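You operate a simulated robot arm through the tools that you are given. There is no shell and no other tool. Be economical: measure what you need, move in short steps, check, and stop when the job is done.

The job below is to be done with a simulated two-armed robot. You get a single attempt, and the scene is never put back.

## Task
Press the pitch gauge button to switch it on. Put the sponge on the table top away on the drain board. Put the black cap on the table top away on the middle left shelf of the rack. Open the bottom chest drawer, take the black ring from the inside of the bottom chest drawer and leave it on the table top, then shut the drawer. The order is free.

It is judged by the outcome, as a careful person would: the job done as asked, and still so three seconds after it is handed in. It fails if anything else is knocked over, pushed out of place, dropped, spilled or broken. A push-on lid holds only when it is set on centred and level and pressed home; a screw cap is set on level and turned clockwise until tight.

## Robot
Two 7-joint arms with fingered hands on one trunk, on a base that drives. Base frame: it is fixed to the floor where the robot stands at the start and does not move with it; the origin is under the middle of the robot, x ahead of it, y to its left, z up. Readings come in mm, rad, newtons and seconds.
The left shoulder is at the start at [80, 198, 1440], the right one opposite. Places, roughly: black cap (5x5x2 cm) [400, 700, 800]; black ring (9x9x4 cm) [1200, -500, 100]; bottom chest drawer [1200, -600, 200]; drain board [1700, 5400, 900]; middle left shelf of the rack [-1400, 5400, 1000]; pitch gauge button [500, 0, 800]; sponge (11x7x5 cm) [500, 200, 800]; table top [600, 400, 800]. Payload 4 kg a hand.
The TCP of each hand is the grasp point between the finger pads, 26 mm short of the fingertips. In the tool frame z runs along the fingers and y along their closing line. Largest opening 132 mm; the body of the gripper starts 73 mm behind the TCP. The gripper is a hand of 4 fingers: y runs from the thumb to the fingers, the wrist lies at [0, 0, -239] in the tool frame, and closing takes about 1.5 s.
Orientation is that of the tool frame in the base frame, as a unit quaternion [x, y, z, w]. With the fingers straight down and closing along the base's y, the tool's x points along the base's -x, its y along +y and its z along -z.

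## Interface
- The arms move only by the tool nudge_tool. It takes "left_series", "right_series" or both (then of equal length, played together; a hand with none holds still); each is a list of rows, each an object of numbers (a shift or turn left out is 0, a gripper value left out holds the last): "dx", "dy", "dz": the shift along the base's x, y, z in mm; "ax", "ay", "az": the turn, a rotation vector about the base's x, y, z in rad. In form: [{"dx": .., "dy": .., "dz": .., "ax": .., "ay": .., "az": ..}, ...]. A call has 1 to 20 rows; each row is the pose to reach, as a shift and turn from the pose commanded when the call began. "left_gripper" and "right_gripper" are, for a hand that has rows, the opening, from 0 (shut) to 1 (fully open), set as the call begins (left out, the last holds). Each row takes 0.2 s and may step no farther than 50 mm and 0.15 rad from the row before; otherwise, or with a gripper value out of range, the whole call is refused. Where a pose cannot be reached the arm comes as near as it can. A force on the tool above 40 N (or 10 N above the force at the start of the call, whichever is more), or a blocked arm, ends the call early, and 0.2 s more pass. Each finger travels about 72 mm/s and halts on what it meets, pressing with about 26 N; the grip force reading is that of the motor and also rises with nothing between the fingers. The clock runs only during rows and for 0.2 s after the last one: add rows that repeat a pose to give the fingers time. It gives the time, the measured TCP pose, the force on the tool (base axes), the opening and the grip force at its end, in the units of the frame above (readings bear some noise), with the torque about the TCP (base axes, N m) and any sound that the robot's microphone picked up, and new pictures: "views" is both (left out), scene, wrist or none (wrist: the cameras of the hands that moved).
- Cameras (640 x 400 px; columns grow to the right, rows downward): "scene" is now at [101.9, 0.9, 1592.4]; the picture's right is [0.02, -1.00, 0.00], its down [-0.83, -0.02, -0.56] and it looks along [0.56, 0.01, -0.83] (base axes); focal length 288 px, centre (320, 200). "left" rides on the left gripper at [-68, 2, -97] in its tool frame; the picture's right is [-0.03, -1.00, 0.00], its down [0.82, -0.02, -0.58] and it looks along [0.58, -0.01, 0.82] (tool axes); focal length 270 px, centre (320, 200). "right" rides on the right gripper at [68, 2, -97] in its tool frame; the picture's right is [-0.03, 1.00, 0.00], its down [-0.82, -0.02, -0.58] and it looks along [-0.58, -0.01, 0.82] (tool axes); focal length 270 px, centre (320, 200). There is no depth. A picture from a camera that has moved, and an enlarged one, comes with that camera's place and axes in the base frame and with its lens.
- raise_lower(by): slides the trunk up (or, below 0, down) by that many mm; the arms and the scene camera ride with it, the base frame stays. It gives what a move gives, with no picture.
- roll_base(legs): drives the robot by 1 to 6 legs, each [ahead, left, turn to the left] in mm, mm and rad, along the robot's own axes; the way and the turn of a leg run together, so that a leg with both is an arc; at most 1500 mm and 3.142 rad a leg. The arms and the cameras ride along, it lands a little off, and it stops where it bumps. It gives what a move gives, and a new picture of the scene camera.
- set_fingers(finger1, finger2, finger3, thumb_bend, hand): sets how far each is bent, from 0 (flat) to 1 (curled in); at 0.3 the hand is open as for a grip, at 0.7 the pads meet at the TCP. One left out holds its place. A second passes; each finger stops where it meets its share of the squeeze, and holds until it gets a number again. A gripper value or a shape takes the hand back. It gives what a move gives, with no picture; readings hold the bend of each and the force on the fingers (four entries, about 0 where the hand has none), thumb and palm.
- set_grasp(shape, hand): the hand has 4 fingers and takes this shape, open, in about a second: jaw (thumb against the fingers, like two jaws); tri (thumb and two fingers); tip (a fingertip pinch); poke (one finger out to press); point (the index stretched); flat (the hand flat); cup (the hand cupped); fist (a fist). The gripper value then closes the fingers along that shape, each until it touches; the sizes above hold for jaw. It gives what a move gives, with no picture.
- turn_head(pan, tilt): turns the head with the scene camera to pan (to the left, within 1.501 rad either way) and tilt (down, from -0.506 to 1.204), counted from straight ahead of the robot. It gives what a move gives, and a new picture of the scene camera.
- inspect(camera, box): a new picture of the part [left, top, right, bottom] of that camera's present view, enlarged. No time passes.
- finish_job(): hands the job in; it is judged then, once.

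Go step by step. Nothing tells you exact positions but the pictures and the camera data: compare them with the known pose of the tool, close in by small moves and look again before you grip or let go. The budget is 165 turns and 260 pictures, counting those below and the enlarged ones. Unless the task says otherwise, let go and move clear before handing in.

The tools are called after ">>>" as name(argument=value, ...) on one line, values as JSON. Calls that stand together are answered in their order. nudge_tool: Moves the arms, as the interface text tells. Its arguments: {"type":"object","properties":{"left_series":{"type":"array","items":{"type":"object","properties":{"dx":{"type":"number"},"dy":{"type":"number"},"dz":{"type":"number"},"ax":{"type":"number"},"ay":{"type":"number"},"az":{"type":"number"}}}},"left_gripper":{"type":"number"},"right_series":{"type":"array","items":{"type":"object","properties":{"dx":{"type":"number"},"dy":{"type":"number"},"dz":{"type":"number"},"ax":{"type":"number"},"ay":{"type":"number"},"az":{"type":"number"}}}},"right_gripper":{"type":"number"},"views":{"type":"string","enum":["both","scene","wrist","none"]}},"required":[]} The other tools are called the same way: raise_lower (by) slides the trunk up or down; set_grasp (shape, hand) gives the hand a shape; set_fingers (finger1, finger2, finger3, thumb_bend, hand) moves the fingers one by one; roll_base (legs) drives the base; turn_head (pan, tilt) turns the head that bears the scene camera; inspect (camera, box) takes an enlarged picture of a part of a camera's view; finish_job () hands the job in.

At the start:

```text
t: 0.0
left_ee_pos: [607.8, 180.7, 1100.8]
left_tool_rot: [0.0, 1.0, -0.001, 0.0]
left_force: [-0.7, -0.7, 0.7]
left_moment: [0.0, -0.02, -0.01]
left_opening: 131.8
left_grasp_force: 0.1
left_shape: jaw
left_bend: [0.3, 0.3, 0.3, 0.3]
left_finger forces: [0.0, 0.1, 0.0, 0.0, 0.1, 0.0]
right_ee_pos: [348.9, -169.0, 1012.6]
right_tool_rot: [0.0, 1.0, -0.001, 0.002]
right_force: [-1.0, -0.8, 1.1]
right_moment: [-0.02, -0.04, 0.0]
right_opening: 131.9
right_grasp_force: 0.1
right_shape: jaw
right_bend: [0.3, 0.3, 0.3, 0.3]
right_finger forces: [0.0, 0.0, 0.1, 0.0, 0.0, 0.0]
trunk travel left (down, up): [-750.0, 90.0]
robot x, y, heading: [-0.4, 3.6, 0.001]
head pan, tilt: [0.021, 0.983]
```

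scene: 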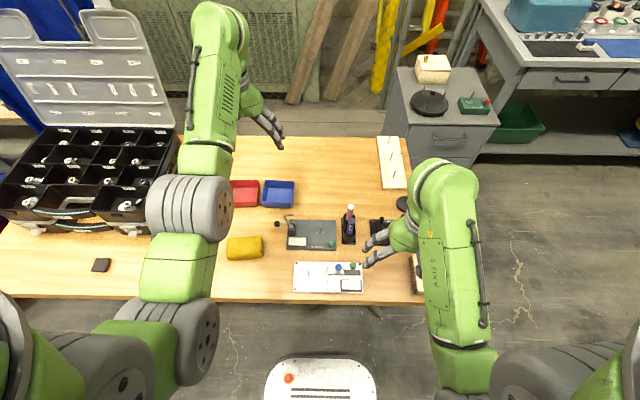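
right: 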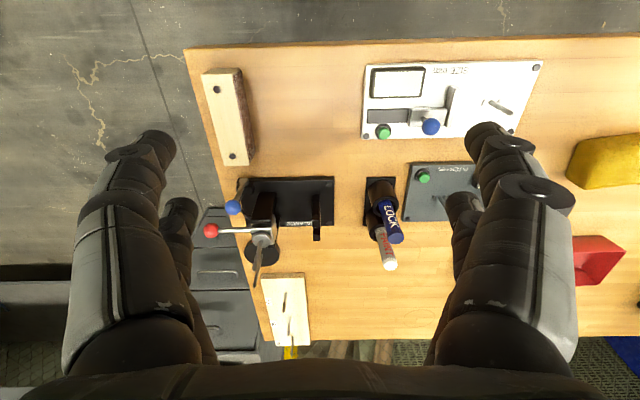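
left: 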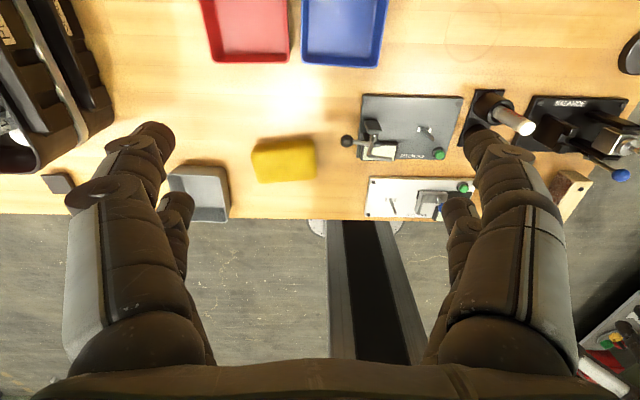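

I see the table with several gauges, the yellow sponge and a black square cap at left. I'll enlarge the views to read the labels.

>>> inspect(camera="right", box=[350, 50, 560, 230])

>>> inspect(camera="left", box=[330, 80, 490, 230])

>>> inspect(camera="scene", box=[220, 170, 430, 300])

```text
2.22 times, centred on (455, 140) of right
camera zoom: at [280.3, -167.8, 1110.3], right [0.03, 1.0, 0.0], down [0.81, -0.02, 0.58], along [0.58, -0.01, -0.81], focal length 601 px, centre (20, 333)
```

zoom: 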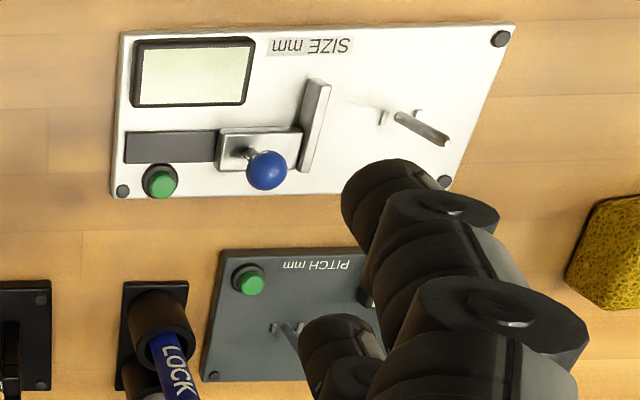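

```text
2.67 times, centred on (410, 155) of left
camera zoom: at [677.0, 183.1, 1198.0], right [0.03, -1.0, 0.0], down [-0.82, -0.02, 0.58], along [-0.58, -0.01, -0.82], focal length 721 px, centre (80, 320)
```

zoom: 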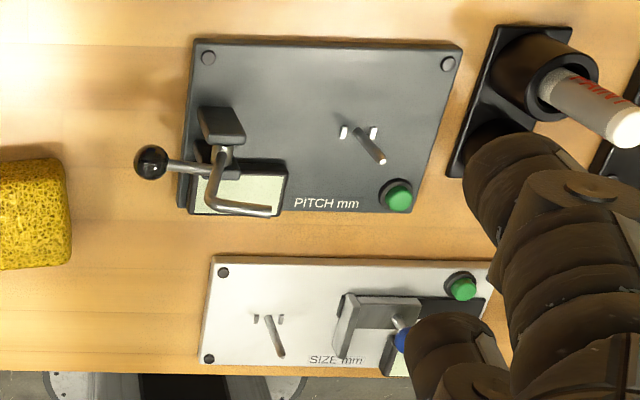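

```text
3.05 times, centred on (325, 235) of scene
camera zoom: at [101.9, 0.9, 1592.4], right [0.02, -1.0, 0.0], down [-0.83, -0.02, -0.56], along [0.56, 0.01, -0.83], focal length 876 px, centre (305, 93)
```

zoom: 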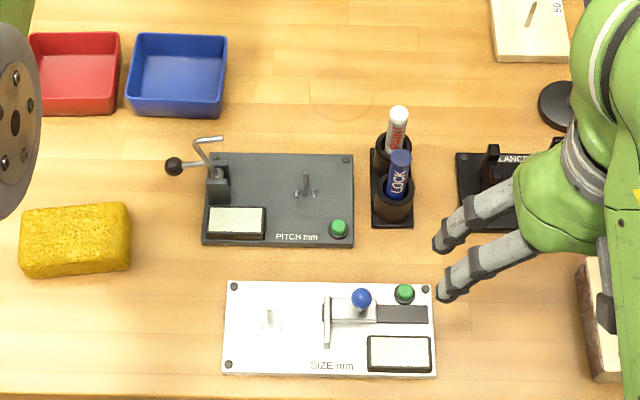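

The pitch gauge is the dark board; its green button triangulates to about (477, -27, 785). I'll put the right hand in the poke shape and hover near it.

>>> set_grasp(shape="poke", hand="right")

>>> nudge_tool(right_series=[{"dx": 40, "dy": 25}, {"dx": 80, "dy": 50}, {"dx": 100, "dy": 80, "dz": -20}, {"dx": 110, "dy": 100, "dz": -50}], views="both")

```text
t: 0.9
left_ee_pos: [608.9, 181.7, 1102.1]
left_tool_rot: [0.0, 1.0, -0.001, 0.001]
left_force: [0.2, 0.2, 0.2]
left_moment: [0.03, -0.03, -0.04]
left_opening: 131.9
left_grasp_force: 0.1
left_shape: jaw
left_bend: [0.3, 0.3, 0.3, 0.3]
left_finger forces: [0.1, 0.0, 0.0, 0.0, 0.0, 0.0]
right_ee_pos: [348.7, -168.8, 1013.0]
right_tool_rot: [0.0, 1.0, 0.0, 0.002]
right_force: [0.8, -0.6, -0.6]
right_moment: [0.02, -0.04, -0.01]
right_opening: 0.0
right_grasp_force: 0.1
right_shape: poke
right_bend: [1.0, 1.0, 1.0, 0.34]
right_finger forces: [0.0, 0.0, 0.0, 0.1, 0.0, 0.1]
trunk travel left (down, up): [-750.0, 90.0]
robot x, y, heading: [-3.0, -3.2, -0.001]
head pan, tilt: [0.021, 0.983]
```

```text
t: 1.9
left_ee_pos: [608.1, 180.8, 1099.9]
left_tool_rot: [-0.001, 1.0, 0.0, 0.0]
left_force: [0.7, 0.5, -0.6]
left_moment: [0.02, 0.05, -0.03]
left_opening: 131.9
left_grasp_force: 0.1
left_shape: jaw
left_bend: [0.3, 0.3, 0.3, 0.3]
left_finger forces: [0.1, 0.0, 0.0, 0.0, 0.0, 0.0]
right_ee_pos: [460.8, -67.0, 963.9]
right_tool_rot: [0.0, 1.0, 0.0, 0.002]
right_force: [-0.5, -0.4, 0.2]
right_moment: [0.0, -0.05, 0.03]
right_opening: 0.1
right_grasp_force: 0.1
right_shape: poke
right_bend: [1.0, 1.0, 1.0, 0.34]
right_finger forces: [0.0, 0.1, 0.1, 0.0, 0.0, 0.0]
trunk travel left (down, up): [-750.0, 90.0]
robot x, y, heading: [-0.2, -1.4, -0.005]
head pan, tilt: [0.021, 0.983]
camera scene: at [102.8, 1.4, 1592.4], right [0.02, -1.0, 0.0], down [-0.83, -0.02, -0.55], along [0.55, 0.01, -0.83], focal length 288 px, centre (320, 200)
camera right: at [391.8, -66.8, 1060.0], right [0.03, 1.0, 0.0], down [0.81, -0.02, 0.58], along [0.58, -0.01, -0.81], focal length 270 px, centre (320, 200)
```

scene: 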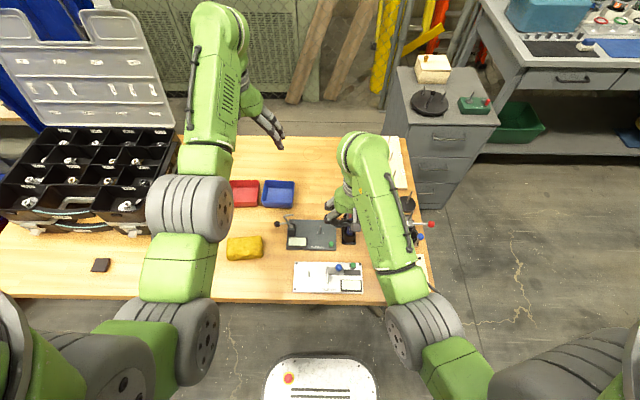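
right: 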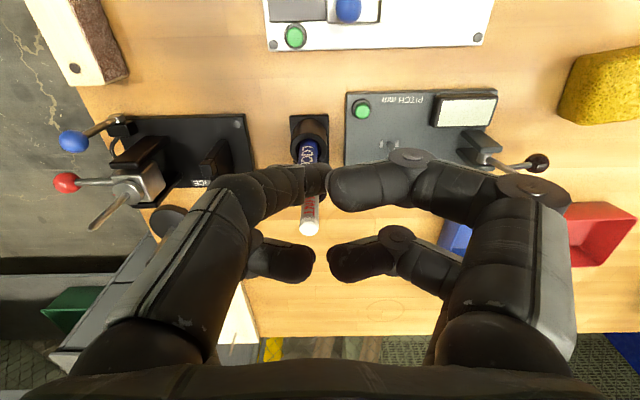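

The poke shape's tip is unclear from here. I'll try the point shape and look again.

>>> set_grasp(shape="point", hand="right")

>>> inspect(camera="right", box=[0, 0, 640, 400])

>>> inspect(camera="scene", box=[260, 130, 440, 300])

```text
t: 2.8
left_ee_pos: [608.2, 180.9, 1100.3]
left_tool_rot: [0.0, 1.0, 0.0, 0.0]
left_force: [0.4, 0.0, 0.3]
left_moment: [0.03, 0.02, -0.01]
left_opening: 131.8
left_grasp_force: 0.0
left_shape: jaw
left_bend: [0.3, 0.3, 0.3, 0.3]
left_finger forces: [0.1, 0.0, 0.1, 0.1, 0.0, 0.0]
right_ee_pos: [459.2, -68.8, 963.2]
right_tool_rot: [0.0, 1.0, 0.0, 0.002]
right_force: [0.3, 0.0, 0.1]
right_moment: [0.01, 0.0, -0.01]
right_opening: 0.0
right_grasp_force: 0.1
right_shape: point
right_bend: [0.24, 0.99, 1.0, 0.39]
right_finger forces: [0.0, 0.0, 0.0, 0.0, 0.0, 0.0]
trunk travel left (down, up): [-750.0, 90.0]
robot x, y, heading: [-2.0, -0.2, -0.002]
head pan, tilt: [0.021, 0.983]
```

```text
1.00 times, centred on (320, 200) of right
camera zoom: at [390.7, -67.8, 1060.0], right [0.03, 1.0, 0.0], down [0.81, -0.02, 0.58], along [0.58, -0.01, -0.81], focal length 270 px, centre (320, 200)
```

zoom: 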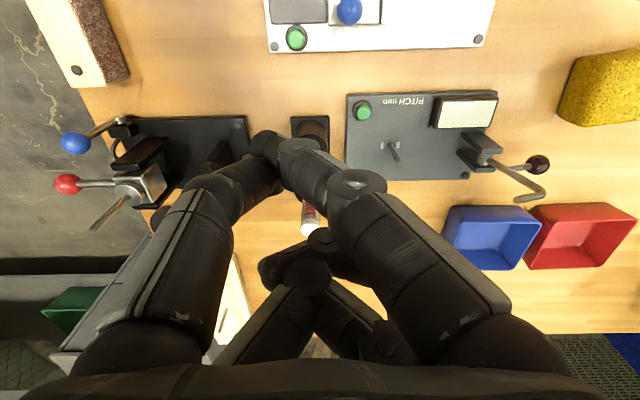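

```text
2.35 times, centred on (350, 215) of scene
camera zoom: at [101.8, 0.8, 1592.4], right [0.02, -1.0, 0.0], down [-0.83, -0.02, -0.56], along [0.56, 0.01, -0.83], focal length 677 px, centre (249, 165)
```

zoom: 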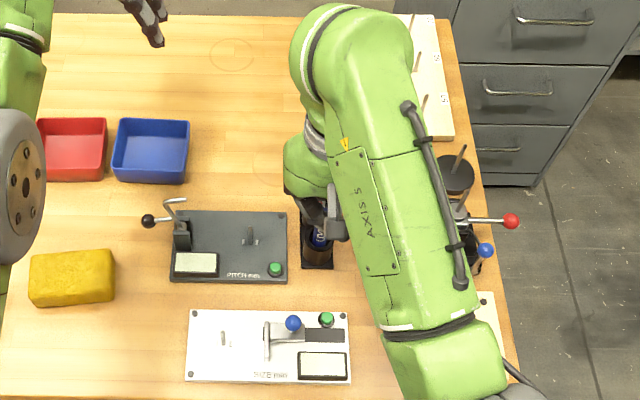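

I'll try the jaw shape shut, which has known tip geometry.

>>> set_grasp(shape="jaw", hand="right")

>>> nudge_tool(right_series=[{"dx": 0}, {"dx": 0}, {"dx": 0}, {"dx": 0}, {"dx": 0}, {"dx": 0}, {"dx": 0}], right_gripper=0, views="wrist")

```text
t: 3.7
left_ee_pos: [607.4, 180.8, 1102.4]
left_tool_rot: [0.0, 1.0, 0.001, 0.0]
left_force: [-0.3, -0.1, 0.9]
left_moment: [-0.01, -0.02, -0.01]
left_opening: 131.9
left_grasp_force: 0.0
left_shape: jaw
left_bend: [0.3, 0.3, 0.3, 0.3]
left_finger forces: [0.0, 0.0, 0.1, 0.0, 0.0, 0.1]
right_ee_pos: [459.8, -68.8, 962.6]
right_tool_rot: [0.0, 1.0, 0.0, 0.002]
right_force: [0.5, -0.2, -1.5]
right_moment: [0.01, 0.01, 0.0]
right_opening: 131.9
right_grasp_force: 0.1
right_shape: jaw
right_bend: [0.3, 0.3, 0.3, 0.3]
right_finger forces: [0.0, 0.0, 0.0, 0.0, 0.1, 0.1]
trunk travel left (down, up): [-750.0, 90.0]
robot x, y, heading: [4.2, -1.1, -0.001]
head pan, tilt: [0.021, 0.983]
```

```text
t: 5.3
left_ee_pos: [608.5, 181.7, 1101.5]
left_tool_rot: [0.0, 1.0, 0.0, 0.001]
left_force: [0.0, 0.2, -0.7]
left_moment: [0.03, 0.01, -0.02]
left_opening: 131.9
left_grasp_force: 0.1
left_shape: jaw
left_bend: [0.3, 0.3, 0.3, 0.3]
left_finger forces: [0.0, 0.1, 0.1, 0.1, 0.0, 0.0]
right_ee_pos: [459.6, -68.7, 962.8]
right_tool_rot: [0.001, 1.0, 0.0, 0.001]
right_force: [-0.1, -0.3, -0.3]
right_moment: [0.0, -0.02, 0.0]
right_opening: 0.0
right_grasp_force: 26.5
right_shape: jaw
right_bend: [0.62, 0.63, 0.63, 0.7]
right_finger forces: [0.1, 0.1, 0.0, 0.1, 0.0, 0.0]
trunk travel left (down, up): [-750.0, 90.0]
robot x, y, heading: [-3.1, 3.0, -0.0]
head pan, tilt: [0.021, 0.983]
camera right: at [390.8, -67.6, 1059.7], right [0.03, 1.0, 0.0], down [0.81, -0.02, 0.58], along [0.58, -0.01, -0.81], focal length 270 px, centre (320, 200)
```

right: 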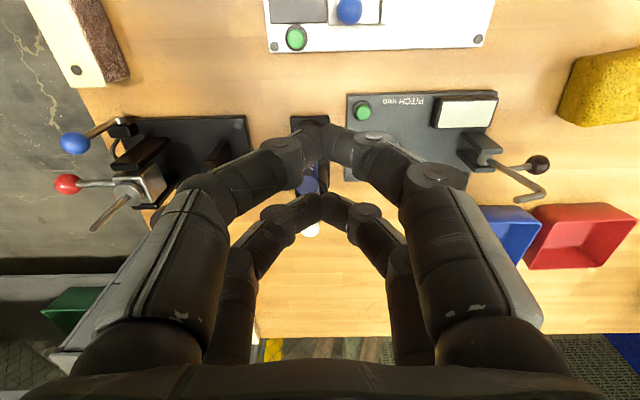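

The digits sit in two pairs offset about ±25 mm in x. In poke, the thumb (far, -y side) was the extended digit, which suits pressing clear of the LOCK marker. I'll return to poke and look closely.

>>> set_grasp(shape="poke", hand="right")

>>> nudge_tool(right_series=[{"dy": 40, "dz": 0}, {"dy": 80, "dz": 0}, {"dy": 110, "dz": 0}], views="both")

>>> inspect(camera="right", box=[80, 60, 400, 300])

>>> inspect(camera="scene", box=[240, 140, 440, 300])

```text
t: 6.2
left_ee_pos: [608.9, 180.5, 1102.0]
left_tool_rot: [0.0, 1.0, 0.0, 0.0]
left_force: [-0.5, 0.0, 0.2]
left_moment: [0.02, -0.01, 0.01]
left_opening: 131.8
left_grasp_force: 0.1
left_shape: jaw
left_bend: [0.3, 0.3, 0.3, 0.3]
left_finger forces: [0.0, 0.0, 0.0, 0.0, 0.1, 0.0]
right_ee_pos: [460.2, -68.2, 963.7]
right_tool_rot: [-0.001, 1.0, 0.0, 0.002]
right_force: [0.0, -0.1, -0.5]
right_moment: [-0.02, 0.02, -0.03]
right_opening: 0.2
right_grasp_force: 0.1
right_shape: poke
right_bend: [1.0, 1.0, 1.0, 0.34]
right_finger forces: [0.0, 0.0, 0.0, 0.0, 0.0, 0.1]
trunk travel left (down, up): [-750.0, 90.0]
robot x, y, heading: [3.1, -4.4, -0.001]
head pan, tilt: [0.021, 0.983]
```

```text
t: 7.0
left_ee_pos: [608.1, 182.5, 1102.1]
left_tool_rot: [-0.001, 1.0, 0.0, -0.001]
left_force: [0.5, -0.7, 0.6]
left_moment: [0.01, 0.0, 0.02]
left_opening: 131.8
left_grasp_force: 0.0
left_shape: jaw
left_bend: [0.3, 0.3, 0.3, 0.3]
left_finger forces: [0.0, 0.0, 0.1, 0.1, 0.0, 0.0]
right_ee_pos: [460.4, 43.2, 963.4]
right_tool_rot: [0.0, 1.0, 0.0, 0.002]
right_force: [-0.1, 0.3, 0.6]
right_moment: [0.0, -0.02, -0.03]
right_opening: 0.0
right_grasp_force: 0.1
right_shape: poke
right_bend: [1.0, 1.0, 1.0, 0.34]
right_finger forces: [0.0, 0.0, 0.0, 0.0, 0.0, 0.0]
trunk travel left (down, up): [-750.0, 90.0]
robot x, y, heading: [1.1, 1.3, 0.0]
head pan, tilt: [0.021, 0.983]
camera scene: at [102.3, 1.8, 1592.4], right [0.02, -1.0, 0.0], down [-0.83, -0.02, -0.56], along [0.56, 0.01, -0.83], focal length 288 px, centre (320, 200)
camera right: at [390.7, 43.8, 1060.2], right [0.03, 1.0, 0.0], down [0.81, -0.02, 0.58], along [0.58, -0.01, -0.81], focal length 270 px, centre (320, 200)
```

scene: 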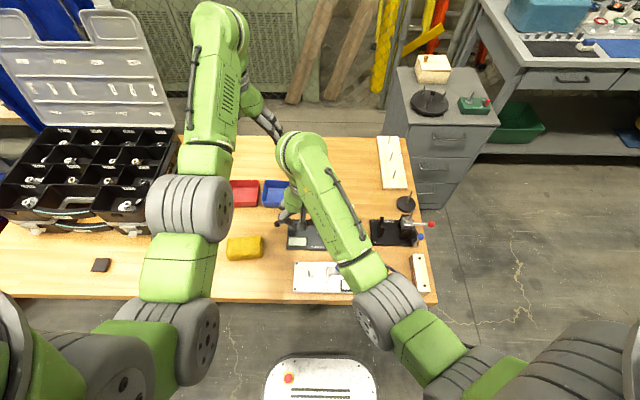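
right: 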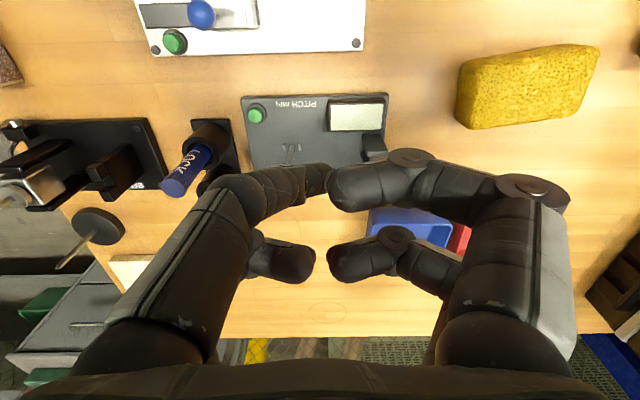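

```text
1.67 times, centred on (240, 180) of right
camera zoom: at [390.7, 43.8, 1060.2], right [0.03, 1.0, 0.0], down [0.81, -0.02, 0.58], along [0.58, -0.01, -0.81], focal length 450 px, centre (453, 233)
```

zoom: 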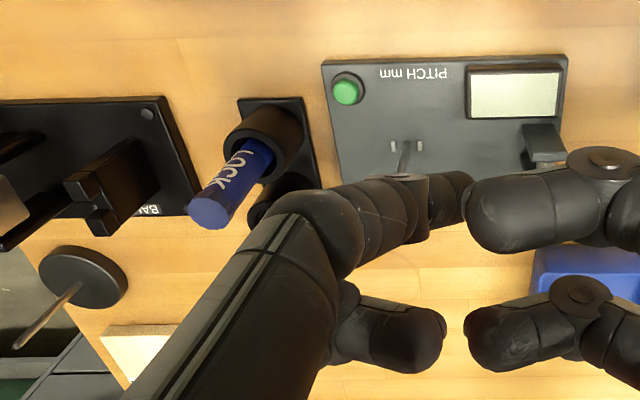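

```text
2.50 times, centred on (340, 220) of scene
camera zoom: at [102.3, 1.8, 1592.4], right [0.02, -1.0, 0.0], down [-0.83, -0.02, -0.56], along [0.56, 0.01, -0.83], focal length 719 px, centre (270, 150)
```

zoom: 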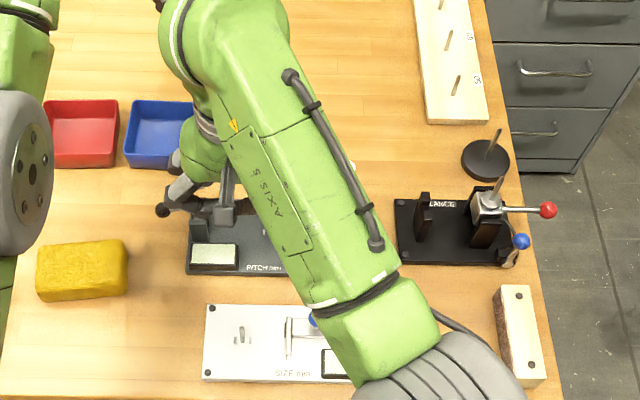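

The extended digit in poke is ambiguous. I'll shape the hand by hand from jaw: curl the three fingers and keep the thumb out.

>>> set_grasp(shape="jaw", hand="right")

>>> set_fingers(hand="right", finger1=1, finger2=1, finger3=1, thumb_bend=0.4)

>>> inspect(camera="right", box=[0, 0, 640, 400])

```text
t: 7.9
left_ee_pos: [607.8, 181.7, 1102.4]
left_tool_rot: [0.0, 1.0, 0.0, 0.0]
left_force: [0.5, 0.4, -0.3]
left_moment: [-0.02, -0.02, 0.01]
left_opening: 131.8
left_grasp_force: 0.0
left_shape: jaw
left_bend: [0.3, 0.3, 0.3, 0.3]
left_finger forces: [0.1, 0.1, 0.0, 0.0, 0.0, 0.1]
right_ee_pos: [457.7, 41.4, 962.6]
right_tool_rot: [0.0, 1.0, 0.0, 0.002]
right_force: [0.1, -0.2, -0.3]
right_moment: [0.0, 0.02, -0.02]
right_opening: 131.9
right_grasp_force: 0.0
right_shape: jaw
right_bend: [0.3, 0.3, 0.3, 0.3]
right_finger forces: [0.0, 0.0, 0.1, 0.1, 0.0, 0.1]
trunk travel left (down, up): [-750.0, 90.0]
robot x, y, heading: [2.8, 0.0, -0.005]
head pan, tilt: [0.021, 0.983]
```

```text
t: 8.9
left_ee_pos: [608.8, 180.0, 1102.1]
left_tool_rot: [0.0, 1.0, -0.001, -0.001]
left_force: [-0.3, -0.1, -0.4]
left_moment: [-0.02, 0.01, -0.01]
left_opening: 131.8
left_grasp_force: 0.1
left_shape: jaw
left_bend: [0.3, 0.3, 0.3, 0.3]
left_finger forces: [0.1, 0.1, 0.1, 0.0, 0.0, 0.0]
right_ee_pos: [458.5, 41.3, 964.3]
right_tool_rot: [0.0, 1.0, 0.001, 0.002]
right_force: [-0.1, 0.1, 0.6]
right_moment: [0.02, -0.02, 0.0]
right_opening: 49.9
right_grasp_force: 0.2
right_shape: fingers
right_bend: [1.0, 0.75, 0.75, 0.4]
right_finger forces: [0.1, 0.0, 0.1, 0.0, 0.0, 0.0]
trunk travel left (down, up): [-750.0, 90.0]
robot x, y, heading: [-2.1, -1.9, -0.002]
head pan, tilt: [0.021, 0.983]
```

```text
1.00 times, centred on (320, 200) of right
camera zoom: at [390.5, 43.0, 1060.2], right [0.03, 1.0, 0.0], down [0.81, -0.02, 0.58], along [0.58, -0.01, -0.81], focal length 270 px, centre (320, 200)
```

zoom: 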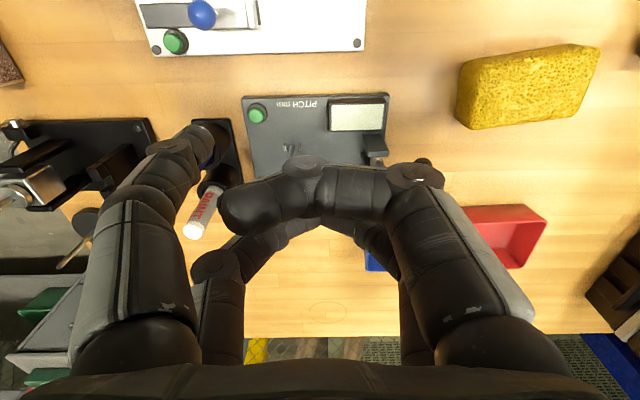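

Finger2 and finger3 block each other. I'll try the tip pinch shape, shut, to get one clean point.

>>> set_grasp(shape="tip", hand="right")

>>> nudge_tool(right_series=[{"dx": 0}, {"dx": 0}, {"dx": 0}, {"dx": 0}, {"dx": 0}, {"dx": 0}, {"dx": 0}], right_gripper=0, views="wrist")

```text
t: 9.8
left_ee_pos: [607.5, 181.2, 1101.1]
left_tool_rot: [-0.001, 1.0, -0.001, -0.001]
left_force: [0.7, -0.2, 0.5]
left_moment: [-0.03, 0.01, 0.03]
left_opening: 131.8
left_grasp_force: 0.0
left_shape: jaw
left_bend: [0.3, 0.3, 0.3, 0.3]
left_finger forces: [0.0, 0.0, 0.0, 0.1, 0.0, 0.1]
right_ee_pos: [458.6, 41.0, 963.0]
right_tool_rot: [-0.001, 1.0, 0.001, 0.002]
right_force: [0.7, 0.8, -0.4]
right_moment: [0.0, -0.03, -0.01]
right_opening: 131.7
right_grasp_force: 0.1
right_shape: tip
right_bend: [0.3, 0.3, 0.3, 0.3]
right_finger forces: [0.0, 0.0, 0.1, 0.0, 0.1, 0.0]
trunk travel left (down, up): [-750.0, 90.0]
robot x, y, heading: [3.5, -0.2, -0.0]
head pan, tilt: [0.021, 0.983]
```

```text
t: 11.4
left_ee_pos: [608.5, 181.1, 1102.1]
left_tool_rot: [0.0, 1.0, 0.0, -0.001]
left_force: [1.3, -0.8, 0.1]
left_moment: [0.0, 0.0, 0.03]
left_opening: 131.7
left_grasp_force: 0.2
left_shape: jaw
left_bend: [0.3, 0.3, 0.3, 0.3]
left_finger forces: [0.0, 0.0, 0.0, 0.1, 0.0, 0.0]
right_ee_pos: [458.7, 41.5, 963.3]
right_tool_rot: [0.0, 1.0, 0.0, 0.002]
right_force: [-1.1, 1.0, -0.2]
right_moment: [0.0, 0.01, 0.0]
right_opening: 0.0
right_grasp_force: 25.5
right_shape: tip
right_bend: [0.62, 0.63, 0.63, 0.7]
right_finger forces: [0.0, 0.1, 0.1, 0.1, 0.0, 0.0]
trunk travel left (down, up): [-750.0, 90.0]
robot x, y, heading: [-1.1, 0.9, 0.001]
head pan, tilt: [0.021, 0.983]
camera right: at [390.4, 42.9, 1060.2], right [0.03, 1.0, 0.0], down [0.81, -0.02, 0.58], along [0.58, -0.01, -0.81], focal length 270 px, centre (320, 200)
```

right: 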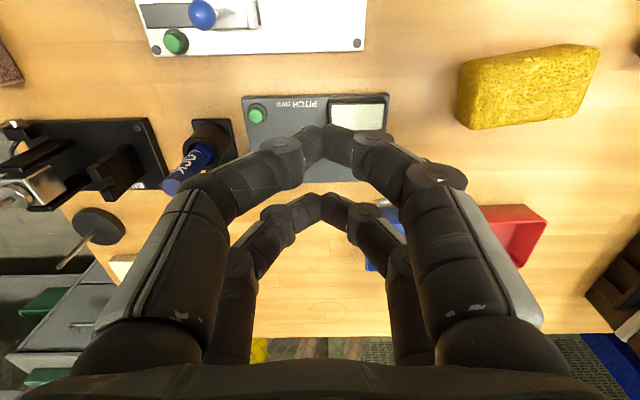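

I'll use the jaw with finger1 curled, thumb slightly out, and tilt the hand so the thumb tip is the lowest point; then look.

>>> set_grasp(shape="jaw", hand="right")

>>> set_fingers(hand="right", finger1=1, finger2=0.9, finger3=0.9, thumb_bend=0.4)

>>> nudge_tool(right_series=[{"ay": -0.14}, {"ay": -0.28}, {"ay": -0.4, "dx": 10}, {"ay": -0.5, "dx": 29, "dy": -18, "dz": -40}, {"ay": -0.5, "dx": 29, "dy": -18, "dz": -70}], views="both")

```text
t: 12.3
left_ee_pos: [608.8, 180.9, 1101.3]
left_tool_rot: [0.001, 1.0, 0.0, -0.001]
left_force: [-0.6, 0.3, -0.3]
left_moment: [-0.01, 0.01, 0.0]
left_opening: 131.9
left_grasp_force: 0.0
left_shape: jaw
left_bend: [0.3, 0.3, 0.3, 0.3]
left_finger forces: [0.0, 0.0, 0.0, 0.0, 0.1, 0.0]
right_ee_pos: [459.4, 42.1, 962.4]
right_tool_rot: [0.0, 1.0, 0.0, 0.002]
right_force: [0.1, 0.2, -0.3]
right_moment: [0.0, -0.03, 0.01]
right_opening: 131.9
right_grasp_force: 0.1
right_shape: jaw
right_bend: [0.3, 0.3, 0.3, 0.3]
right_finger forces: [0.0, 0.1, 0.1, 0.1, 0.0, 0.0]
trunk travel left (down, up): [-750.0, 90.0]
robot x, y, heading: [0.7, -4.6, 0.003]
head pan, tilt: [0.021, 0.983]
```

```text
t: 13.3
left_ee_pos: [606.6, 181.7, 1100.3]
left_tool_rot: [-0.001, 1.0, 0.0, 0.0]
left_force: [-1.0, 0.5, -0.2]
left_moment: [-0.02, 0.01, 0.01]
left_opening: 131.8
left_grasp_force: 0.1
left_shape: jaw
left_bend: [0.3, 0.3, 0.3, 0.3]
left_finger forces: [0.1, 0.0, 0.1, 0.0, 0.0, 0.0]
right_ee_pos: [459.6, 42.9, 962.9]
right_tool_rot: [0.0, 1.0, 0.001, 0.002]
right_force: [-0.3, 0.5, 0.1]
right_moment: [-0.02, 0.01, 0.01]
right_opening: 50.1
right_grasp_force: 0.0
right_shape: fingers
right_bend: [1.0, 0.75, 0.75, 0.4]
right_finger forces: [0.0, 0.1, 0.0, 0.0, 0.0, 0.0]
trunk travel left (down, up): [-750.0, 90.0]
robot x, y, heading: [-2.0, 5.3, -0.002]
head pan, tilt: [0.021, 0.983]
```

```text
t: 14.5
left_ee_pos: [607.9, 181.3, 1101.9]
left_tool_rot: [0.0, 1.0, 0.0, 0.0]
left_force: [0.4, -0.4, -0.4]
left_moment: [-0.01, 0.02, -0.02]
left_opening: 131.8
left_grasp_force: 0.1
left_shape: jaw
left_bend: [0.3, 0.3, 0.3, 0.3]
left_finger forces: [0.0, 0.1, 0.1, 0.0, 0.1, 0.0]
right_ee_pos: [488.2, 22.3, 892.9]
right_tool_rot: [-0.001, 0.968, 0.001, 0.249]
right_force: [0.0, 0.3, -0.1]
right_moment: [-0.02, -0.01, -0.02]
right_opening: 49.8
right_grasp_force: 0.0
right_shape: fingers
right_bend: [1.0, 0.75, 0.75, 0.4]
right_finger forces: [0.1, 0.0, 0.0, 0.0, 0.1, 0.1]
trunk travel left (down, up): [-750.0, 90.0]
robot x, y, heading: [-1.0, 0.2, -0.003]
head pan, tilt: [0.021, 0.983]
camera scene: at [101.7, 0.6, 1592.5], right [0.02, -1.0, 0.0], down [-0.83, -0.02, -0.56], along [0.56, 0.01, -0.83], focal length 288 px, centre (320, 200)
camera right: at [381.5, 23.6, 945.1], right [0.02, 1.0, 0.01], down [0.44, -0.02, 0.9], along [0.9, -0.01, -0.44], focal length 270 px, centre (320, 200)
```

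scene: 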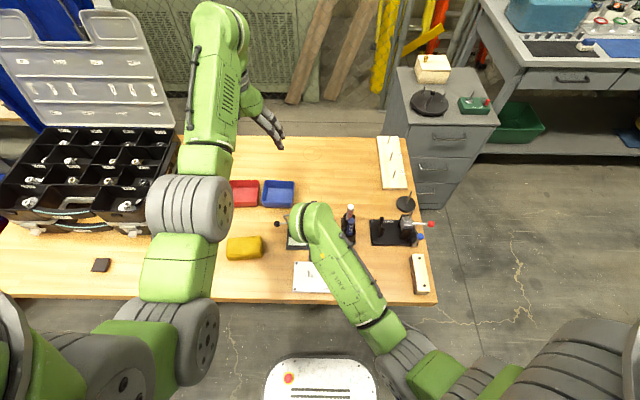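
right: 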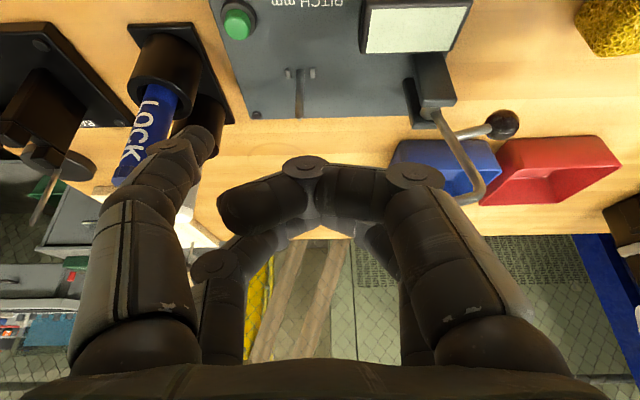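

The thumb tip appears at about (478, -26, 860), and the button at (477, -25, 780). I'll descend straight.

>>> nudge_tool(right_series=[{"dz": -25}, {"dz": -45}, {"dz": -60}], views="wrist")

```text
t: 15.3
left_ee_pos: [608.2, 180.2, 1100.7]
left_tool_rot: [-0.001, 1.0, 0.0, 0.0]
left_force: [0.2, -0.7, -0.6]
left_moment: [0.05, 0.03, -0.01]
left_opening: 131.8
left_grasp_force: 0.1
left_shape: jaw
left_bend: [0.3, 0.3, 0.3, 0.3]
left_finger forces: [0.1, 0.0, 0.0, 0.1, 0.0, 0.1]
right_ee_pos: [488.3, 23.3, 831.7]
right_tool_rot: [0.0, 0.969, 0.0, 0.249]
right_force: [-0.7, -0.2, -1.4]
right_moment: [-0.01, -0.03, 0.0]
right_opening: 50.0
right_grasp_force: 0.1
right_shape: fingers
right_bend: [1.0, 0.75, 0.75, 0.4]
right_finger forces: [0.0, 0.0, 0.1, 0.0, 0.0, 0.0]
trunk travel left (down, up): [-750.0, 90.0]
robot x, y, heading: [1.6, -0.7, 0.002]
head pan, tilt: [0.021, 0.983]
camera right: at [381.2, 24.5, 885.7], right [0.02, 1.0, 0.01], down [0.44, -0.02, 0.9], along [0.9, -0.01, -0.44], focal length 270 px, centre (320, 200)
```

right: 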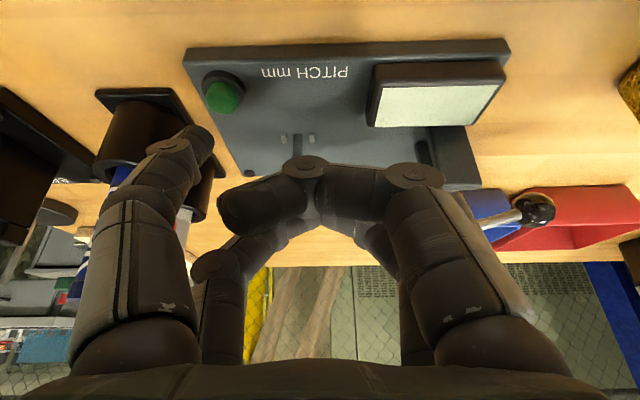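

>>> inspect(camera="right", box=[80, 50, 320, 200])

```text
2.67 times, centred on (200, 125) of right
camera zoom: at [381.2, 24.5, 885.7], right [0.02, 1.0, 0.01], down [0.44, -0.02, 0.9], along [0.9, -0.01, -0.44], focal length 721 px, centre (640, 400)
```

zoom: 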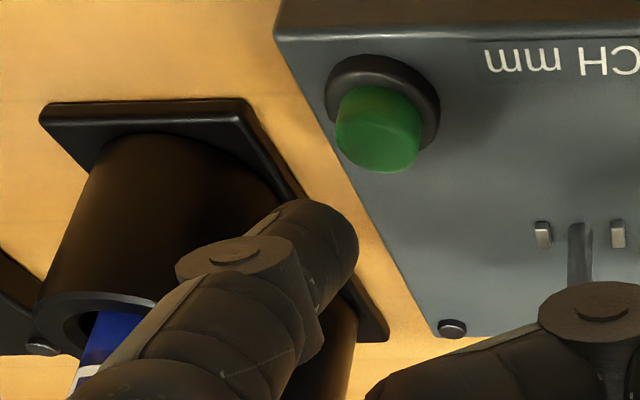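

The tip is about 8 mm too far to -y; I'll correct and press down carefully.

>>> nudge_tool(right_series=[{"dy": 8, "dx": -1}, {"dy": 8, "dx": -1, "dz": -10}, {"dy": 8, "dx": -1, "dz": -14}], views="wrist")

>>> inspect(camera="right", box=[80, 50, 320, 200])

```text
t: 16.1
left_ee_pos: [608.1, 181.1, 1101.0]
left_tool_rot: [0.0, 1.0, 0.0, 0.001]
left_force: [-0.1, -0.1, -0.1]
left_moment: [0.0, -0.04, 0.03]
left_opening: 132.1
left_grasp_force: 0.0
left_shape: jaw
left_bend: [0.3, 0.3, 0.3, 0.3]
left_finger forces: [0.1, 0.0, 0.0, 0.0, 0.0, 0.0]
right_ee_pos: [487.7, 30.8, 819.6]
right_tool_rot: [0.0, 0.968, 0.001, 0.25]
right_force: [0.3, -0.9, 1.5]
right_moment: [-0.04, -0.01, 0.04]
right_opening: 49.8
right_grasp_force: 0.4
right_shape: fingers
right_bend: [1.0, 0.75, 0.75, 0.4]
right_finger forces: [0.0, 0.1, 0.1, 0.0, 0.5, 0.1]
trunk travel left (down, up): [-750.0, 90.0]
robot x, y, heading: [0.7, 3.3, -0.004]
head pan, tilt: [0.021, 0.983]
camera right: at [380.8, 32.0, 871.3], right [0.02, 1.0, 0.01], down [0.44, -0.02, 0.9], along [0.9, -0.01, -0.44], focal length 270 px, centre (320, 200)
```

right: 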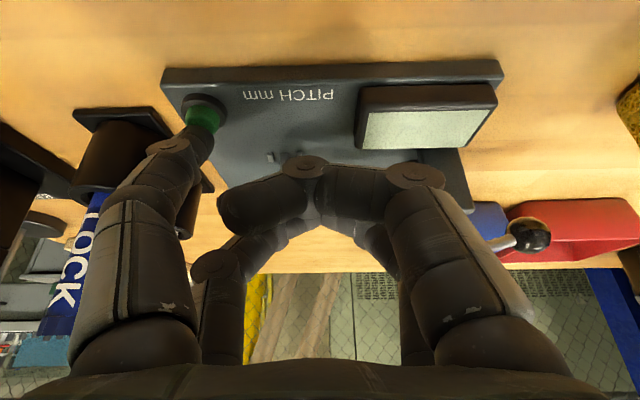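

```text
2.67 times, centred on (200, 125) of right
camera zoom: at [380.8, 32.0, 871.3], right [0.02, 1.0, 0.01], down [0.44, -0.02, 0.9], along [0.9, -0.01, -0.44], focal length 721 px, centre (640, 400)
```

zoom: 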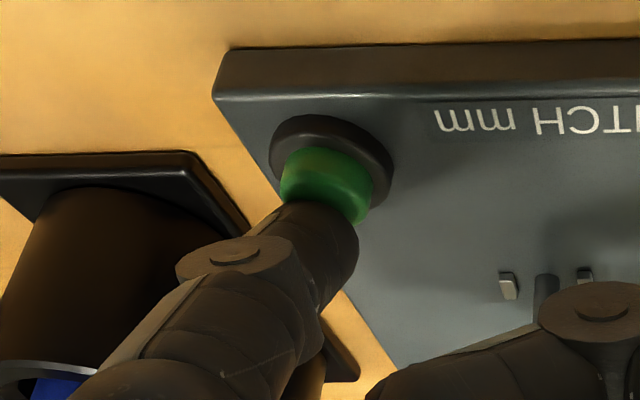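

Contact is just starting. I'll press further in small steps.

>>> nudge_tool(right_series=[{"dz": -2}, {"dz": -4}, {"dz": -6}, {"dz": -7}, {"dz": -8}], views="wrist")

>>> inspect(camera="right", box=[80, 0, 560, 200])

```text
t: 17.3
left_ee_pos: [606.6, 181.8, 1102.2]
left_tool_rot: [0.0, 1.0, 0.0, 0.001]
left_force: [0.7, -0.4, -0.3]
left_moment: [-0.01, 0.01, 0.0]
left_opening: 131.6
left_grasp_force: 0.2
left_shape: jaw
left_bend: [0.3, 0.3, 0.3, 0.3]
left_finger forces: [0.1, 0.0, 0.1, 0.0, 0.0, 0.1]
right_ee_pos: [487.5, 31.1, 812.1]
right_tool_rot: [0.0, 0.968, 0.0, 0.25]
right_force: [0.2, 0.2, 8.5]
right_moment: [-0.51, 0.06, -0.06]
right_opening: 50.1
right_grasp_force: 4.7
right_shape: fingers
right_bend: [1.0, 0.75, 0.75, 0.4]
right_finger forces: [0.2, 0.1, 0.0, 0.1, 8.8, 0.0]
trunk travel left (down, up): [-750.0, 90.0]
robot x, y, heading: [1.5, -2.7, -0.0]
head pan, tilt: [0.021, 0.983]
heard: click
camera right: at [380.4, 32.4, 864.6], right [0.02, 1.0, 0.01], down [0.43, -0.02, 0.9], along [0.9, -0.01, -0.43], focal length 270 px, centre (320, 200)
```

right: 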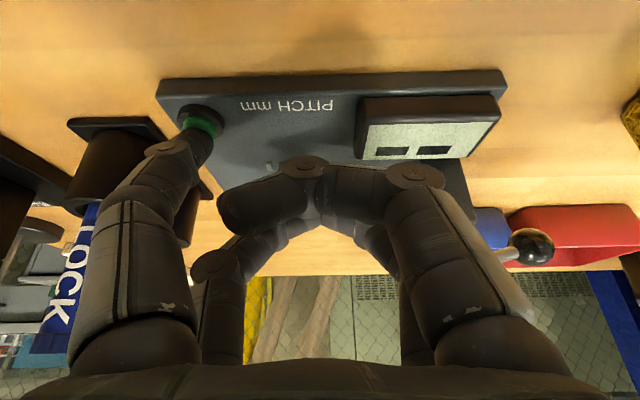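

```text
1.33 times, centred on (320, 100) of right
camera zoom: at [380.4, 32.4, 864.6], right [0.02, 1.0, 0.01], down [0.43, -0.02, 0.9], along [0.9, -0.01, -0.43], focal length 360 px, centre (320, 333)
```

zoom: 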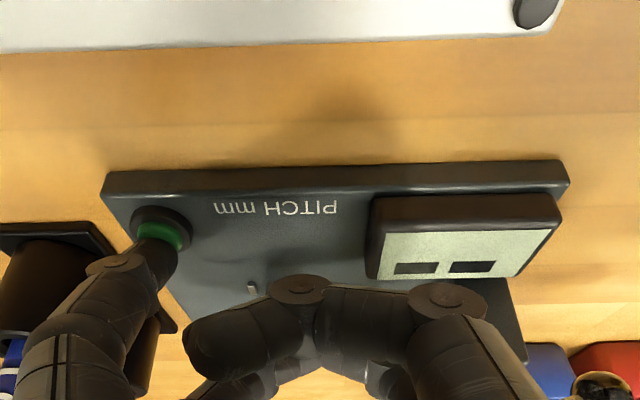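

The display came on with a click, so the pitch gauge is on. I'll retract straight up, level the hand and reopen it.

>>> nudge_tool(right_series=[{"dz": 30}, {"dz": 70}, {"dz": 110}, {"dz": 150, "ay": 0.14}, {"dz": 190, "ay": 0.28}, {"dz": 200, "ay": 0.4, "dx": -20}, {"dz": 200, "ay": 0.5, "dx": -40}], views="none")

>>> set_grasp(shape="jaw", hand="right")

>>> inspect(camera="scene", box=[60, 200, 300, 320])

>>> inspect(camera="right", box=[0, 0, 640, 400])

```text
t: 18.9
left_ee_pos: [606.5, 180.2, 1102.0]
left_tool_rot: [0.0, 1.0, 0.0, 0.001]
left_force: [0.8, -0.8, 0.7]
left_moment: [-0.03, 0.0, 0.03]
left_opening: 131.9
left_grasp_force: 0.0
left_shape: jaw
left_bend: [0.3, 0.3, 0.3, 0.3]
left_finger forces: [0.1, 0.1, 0.0, 0.1, 0.0, 0.0]
right_ee_pos: [446.6, 28.7, 1012.8]
right_tool_rot: [0.0, 1.0, 0.0, 0.0]
right_force: [-0.8, 0.1, 0.0]
right_moment: [0.01, -0.02, 0.02]
right_opening: 49.7
right_grasp_force: 0.0
right_shape: fingers
right_bend: [1.0, 0.75, 0.75, 0.4]
right_finger forces: [0.0, 0.0, 0.0, 0.0, 0.1, 0.1]
trunk travel left (down, up): [-750.0, 90.0]
robot x, y, heading: [-0.6, -1.5, -0.002]
head pan, tilt: [0.021, 0.983]
```

```text
t: 19.8
left_ee_pos: [607.9, 182.2, 1101.6]
left_tool_rot: [0.0, 1.0, 0.001, 0.0]
left_force: [0.6, 0.0, -0.5]
left_moment: [-0.01, -0.01, 0.02]
left_opening: 132.0
left_grasp_force: 0.0
left_shape: jaw
left_bend: [0.3, 0.3, 0.3, 0.3]
left_finger forces: [0.0, 0.0, 0.0, 0.1, 0.0, 0.1]
right_ee_pos: [447.6, 30.7, 1010.9]
right_tool_rot: [0.0, 1.0, 0.001, 0.001]
right_force: [-1.0, -0.2, -0.1]
right_moment: [0.0, 0.04, 0.02]
right_opening: 131.7
right_grasp_force: 0.1
right_shape: jaw
right_bend: [0.3, 0.3, 0.3, 0.3]
right_finger forces: [0.1, 0.0, 0.0, 0.0, 0.0, 0.0]
trunk travel left (down, up): [-750.0, 90.0]
robot x, y, heading: [1.7, 1.4, 0.001]
head pan, tilt: [0.021, 0.983]
```

```text
2.67 times, centred on (180, 260) of scene
camera zoom: at [102.4, 1.2, 1592.4], right [0.02, -1.0, 0.0], down [-0.83, -0.02, -0.56], along [0.56, 0.01, -0.83], focal length 767 px, centre (693, 40)
```

zoom: 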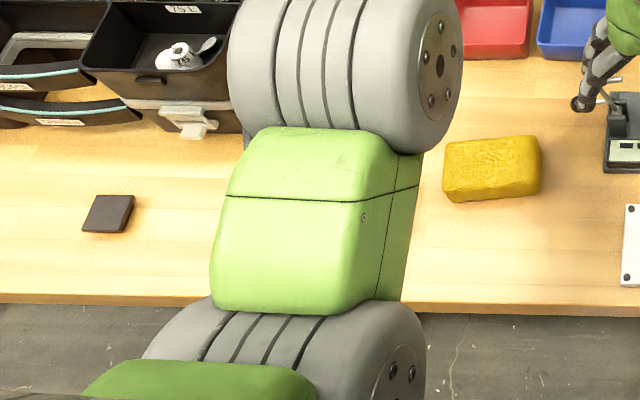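

```text
1.00 times, centred on (320, 200) of right
camera zoom: at [378.9, 30.2, 1108.2], right [0.03, 1.0, 0.0], down [0.81, -0.02, 0.58], along [0.58, -0.01, -0.81], focal length 270 px, centre (320, 200)
```

zoom: 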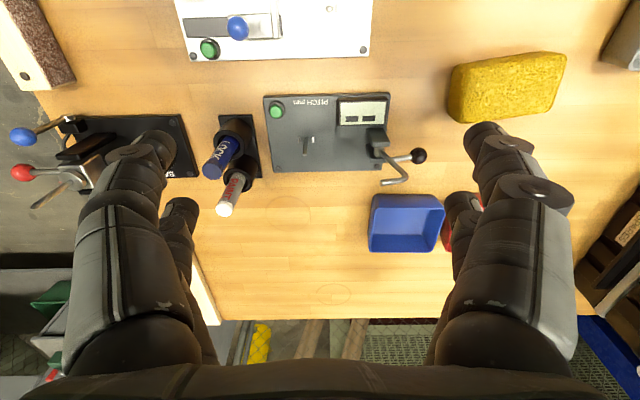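

Gauge done, nothing disturbed. The cap is about (404, 655, 775); I'll swing the left hand over it and the right hand stays put.

>>> nudge_tool(left_series=[{"dx": -20, "dy": 40}, {"dx": -40, "dy": 80}, {"dx": -60, "dy": 122}, {"dx": -80, "dy": 164}, {"dx": -100, "dy": 206}, {"dx": -120, "dy": 248}, {"dx": -140, "dy": 292}, {"dx": -160, "dy": 336}, {"dx": -175, "dy": 380}, {"dx": -190, "dy": 424}, {"dx": -203, "dy": 468}])

```text
t: 22.2
left_ee_pos: [495.9, 634.8, 1023.0]
left_tool_rot: [-0.02, 1.0, 0.008, 0.001]
left_force: [-0.2, -1.1, -0.7]
left_moment: [-0.02, 0.0, -0.03]
left_opening: 132.0
left_grasp_force: 0.1
left_shape: jaw
left_bend: [0.3, 0.3, 0.3, 0.3]
left_finger forces: [0.0, 0.0, 0.0, 0.1, 0.1, 0.1]
left hand out of reach, approached as far as the arm can: row 5, 6, 7, 8, 9, 10, 11
right_ee_pos: [447.8, 32.1, 1011.2]
right_tool_rot: [0.0, 1.0, 0.0, 0.001]
right_force: [-0.6, 0.6, -0.3]
right_moment: [0.0, -0.03, 0.02]
right_opening: 131.9
right_grasp_force: 0.0
right_shape: jaw
right_bend: [0.3, 0.3, 0.3, 0.3]
right_finger forces: [0.1, 0.1, 0.0, 0.1, 0.1, 0.1]
trunk travel left (down, up): [-750.0, 90.0]
robot x, y, heading: [0.1, 0.1, -0.001]
head pan, tilt: [0.021, 0.983]
camera scene: at [103.4, 5.1, 1592.2], right [0.02, -1.0, 0.0], down [-0.83, -0.02, -0.55], along [0.55, 0.01, -0.83], focal length 288 px, centre (320, 200)
camera left: at [564.5, 637.8, 1119.8], right [0.07, -1.0, -0.02], down [-0.81, -0.06, 0.58], along [-0.58, -0.02, -0.82], focal length 270 px, centre (320, 200)
```

scene: 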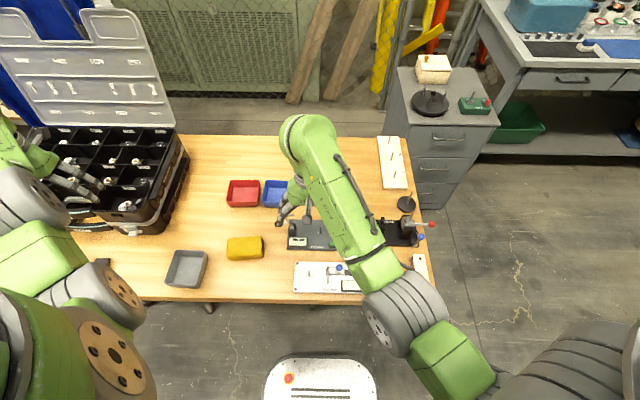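
left: 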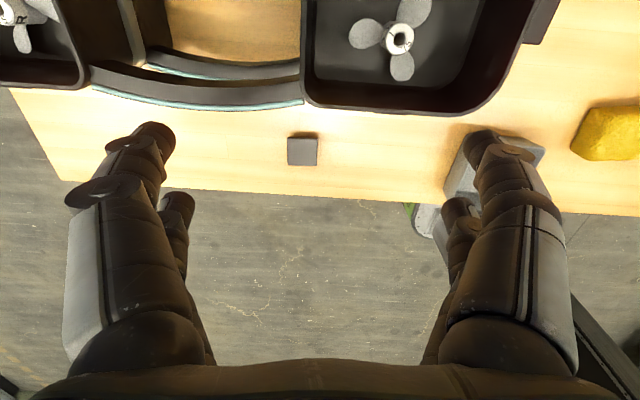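

The cap is visible but beyond comfortable reach. I'll drive the base left 350 mm.

>>> roll_base(legs=[[0, 350, 0]])

```text
t: 24.5
left_ee_pos: [491.4, 985.4, 1027.3]
left_tool_rot: [-0.021, 1.0, 0.012, 0.002]
left_force: [-1.4, 0.0, -0.2]
left_moment: [0.01, 0.01, 0.01]
left_opening: 132.0
left_grasp_force: 0.0
left_shape: jaw
left_bend: [0.3, 0.3, 0.3, 0.3]
left_finger forces: [0.1, 0.0, 0.1, 0.0, 0.0, 0.0]
right_ee_pos: [446.8, 380.9, 1011.9]
right_tool_rot: [-0.002, 1.0, 0.001, 0.002]
right_force: [-0.6, -0.4, 0.2]
right_moment: [0.04, -0.01, 0.01]
right_opening: 131.8
right_grasp_force: 0.0
right_shape: jaw
right_bend: [0.3, 0.3, 0.3, 0.3]
right_finger forces: [0.1, 0.0, 0.0, 0.1, 0.1, 0.0]
trunk travel left (down, up): [-750.0, 90.0]
robot x, y, heading: [0.2, 352.4, 0.002]
head pan, tilt: [0.021, 0.983]
camera scene: at [100.9, 349.9, 1592.4], right [0.03, -1.0, 0.0], down [-0.83, -0.02, -0.56], along [0.56, 0.02, -0.83], focal length 288 px, centre (320, 200)
```

scene: 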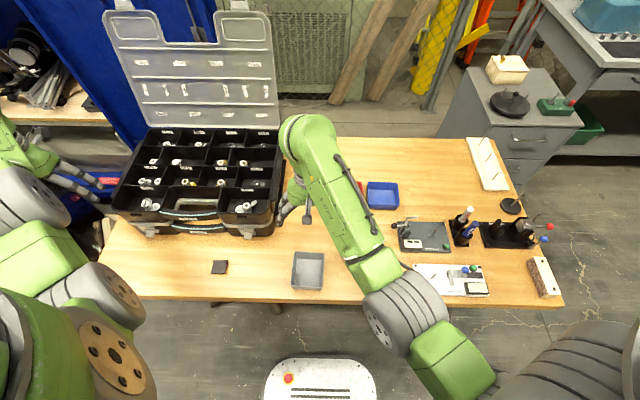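

>>> nudge_tool(left_series=[{"dx": -10, "dy": -42}, {"dx": -22, "dy": -84}, {"dx": -34, "dy": -126}, {"dx": -46, "dy": -168}, {"dx": -58, "dy": -210}, {"dx": -70, "dy": -252}, {"dx": -80, "dy": -294}, {"dx": -87, "dy": -330}], views="wrist")

```text
t: 26.3
left_ee_pos: [409.0, 650.7, 1014.7]
left_tool_rot: [-0.024, 1.0, 0.012, 0.003]
left_force: [0.3, 1.1, -0.2]
left_moment: [0.02, 0.04, -0.01]
left_opening: 131.9
left_grasp_force: 0.0
left_shape: jaw
left_bend: [0.3, 0.3, 0.3, 0.3]
left_finger forces: [0.0, 0.0, 0.0, 0.1, 0.1, 0.0]
left hand out of reach, approached as far as the arm can: row 4, 5, 6, 7, 8
right_ee_pos: [445.5, 382.7, 1012.0]
right_tool_rot: [-0.002, 1.0, 0.001, 0.002]
right_force: [-0.1, -0.6, -1.1]
right_moment: [0.03, 0.04, 0.04]
right_opening: 132.2
right_grasp_force: 0.0
right_shape: jaw
right_bend: [0.3, 0.3, 0.3, 0.3]
right_finger forces: [0.0, 0.0, 0.0, 0.0, 0.1, 0.0]
trunk travel left (down, up): [-750.0, 90.0]
robot x, y, heading: [1.8, 353.8, 0.004]
head pan, tilt: [0.021, 0.983]
camera left: at [477.5, 653.2, 1111.6], right [0.07, -1.0, -0.02], down [-0.82, -0.07, 0.57], along [-0.57, -0.02, -0.82], focal length 270 px, centre (320, 200)
```

left: 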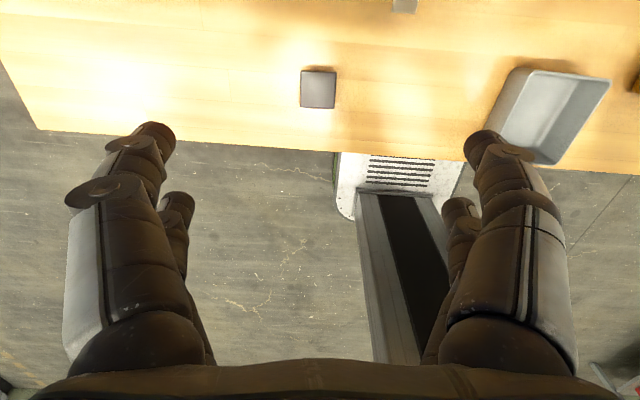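

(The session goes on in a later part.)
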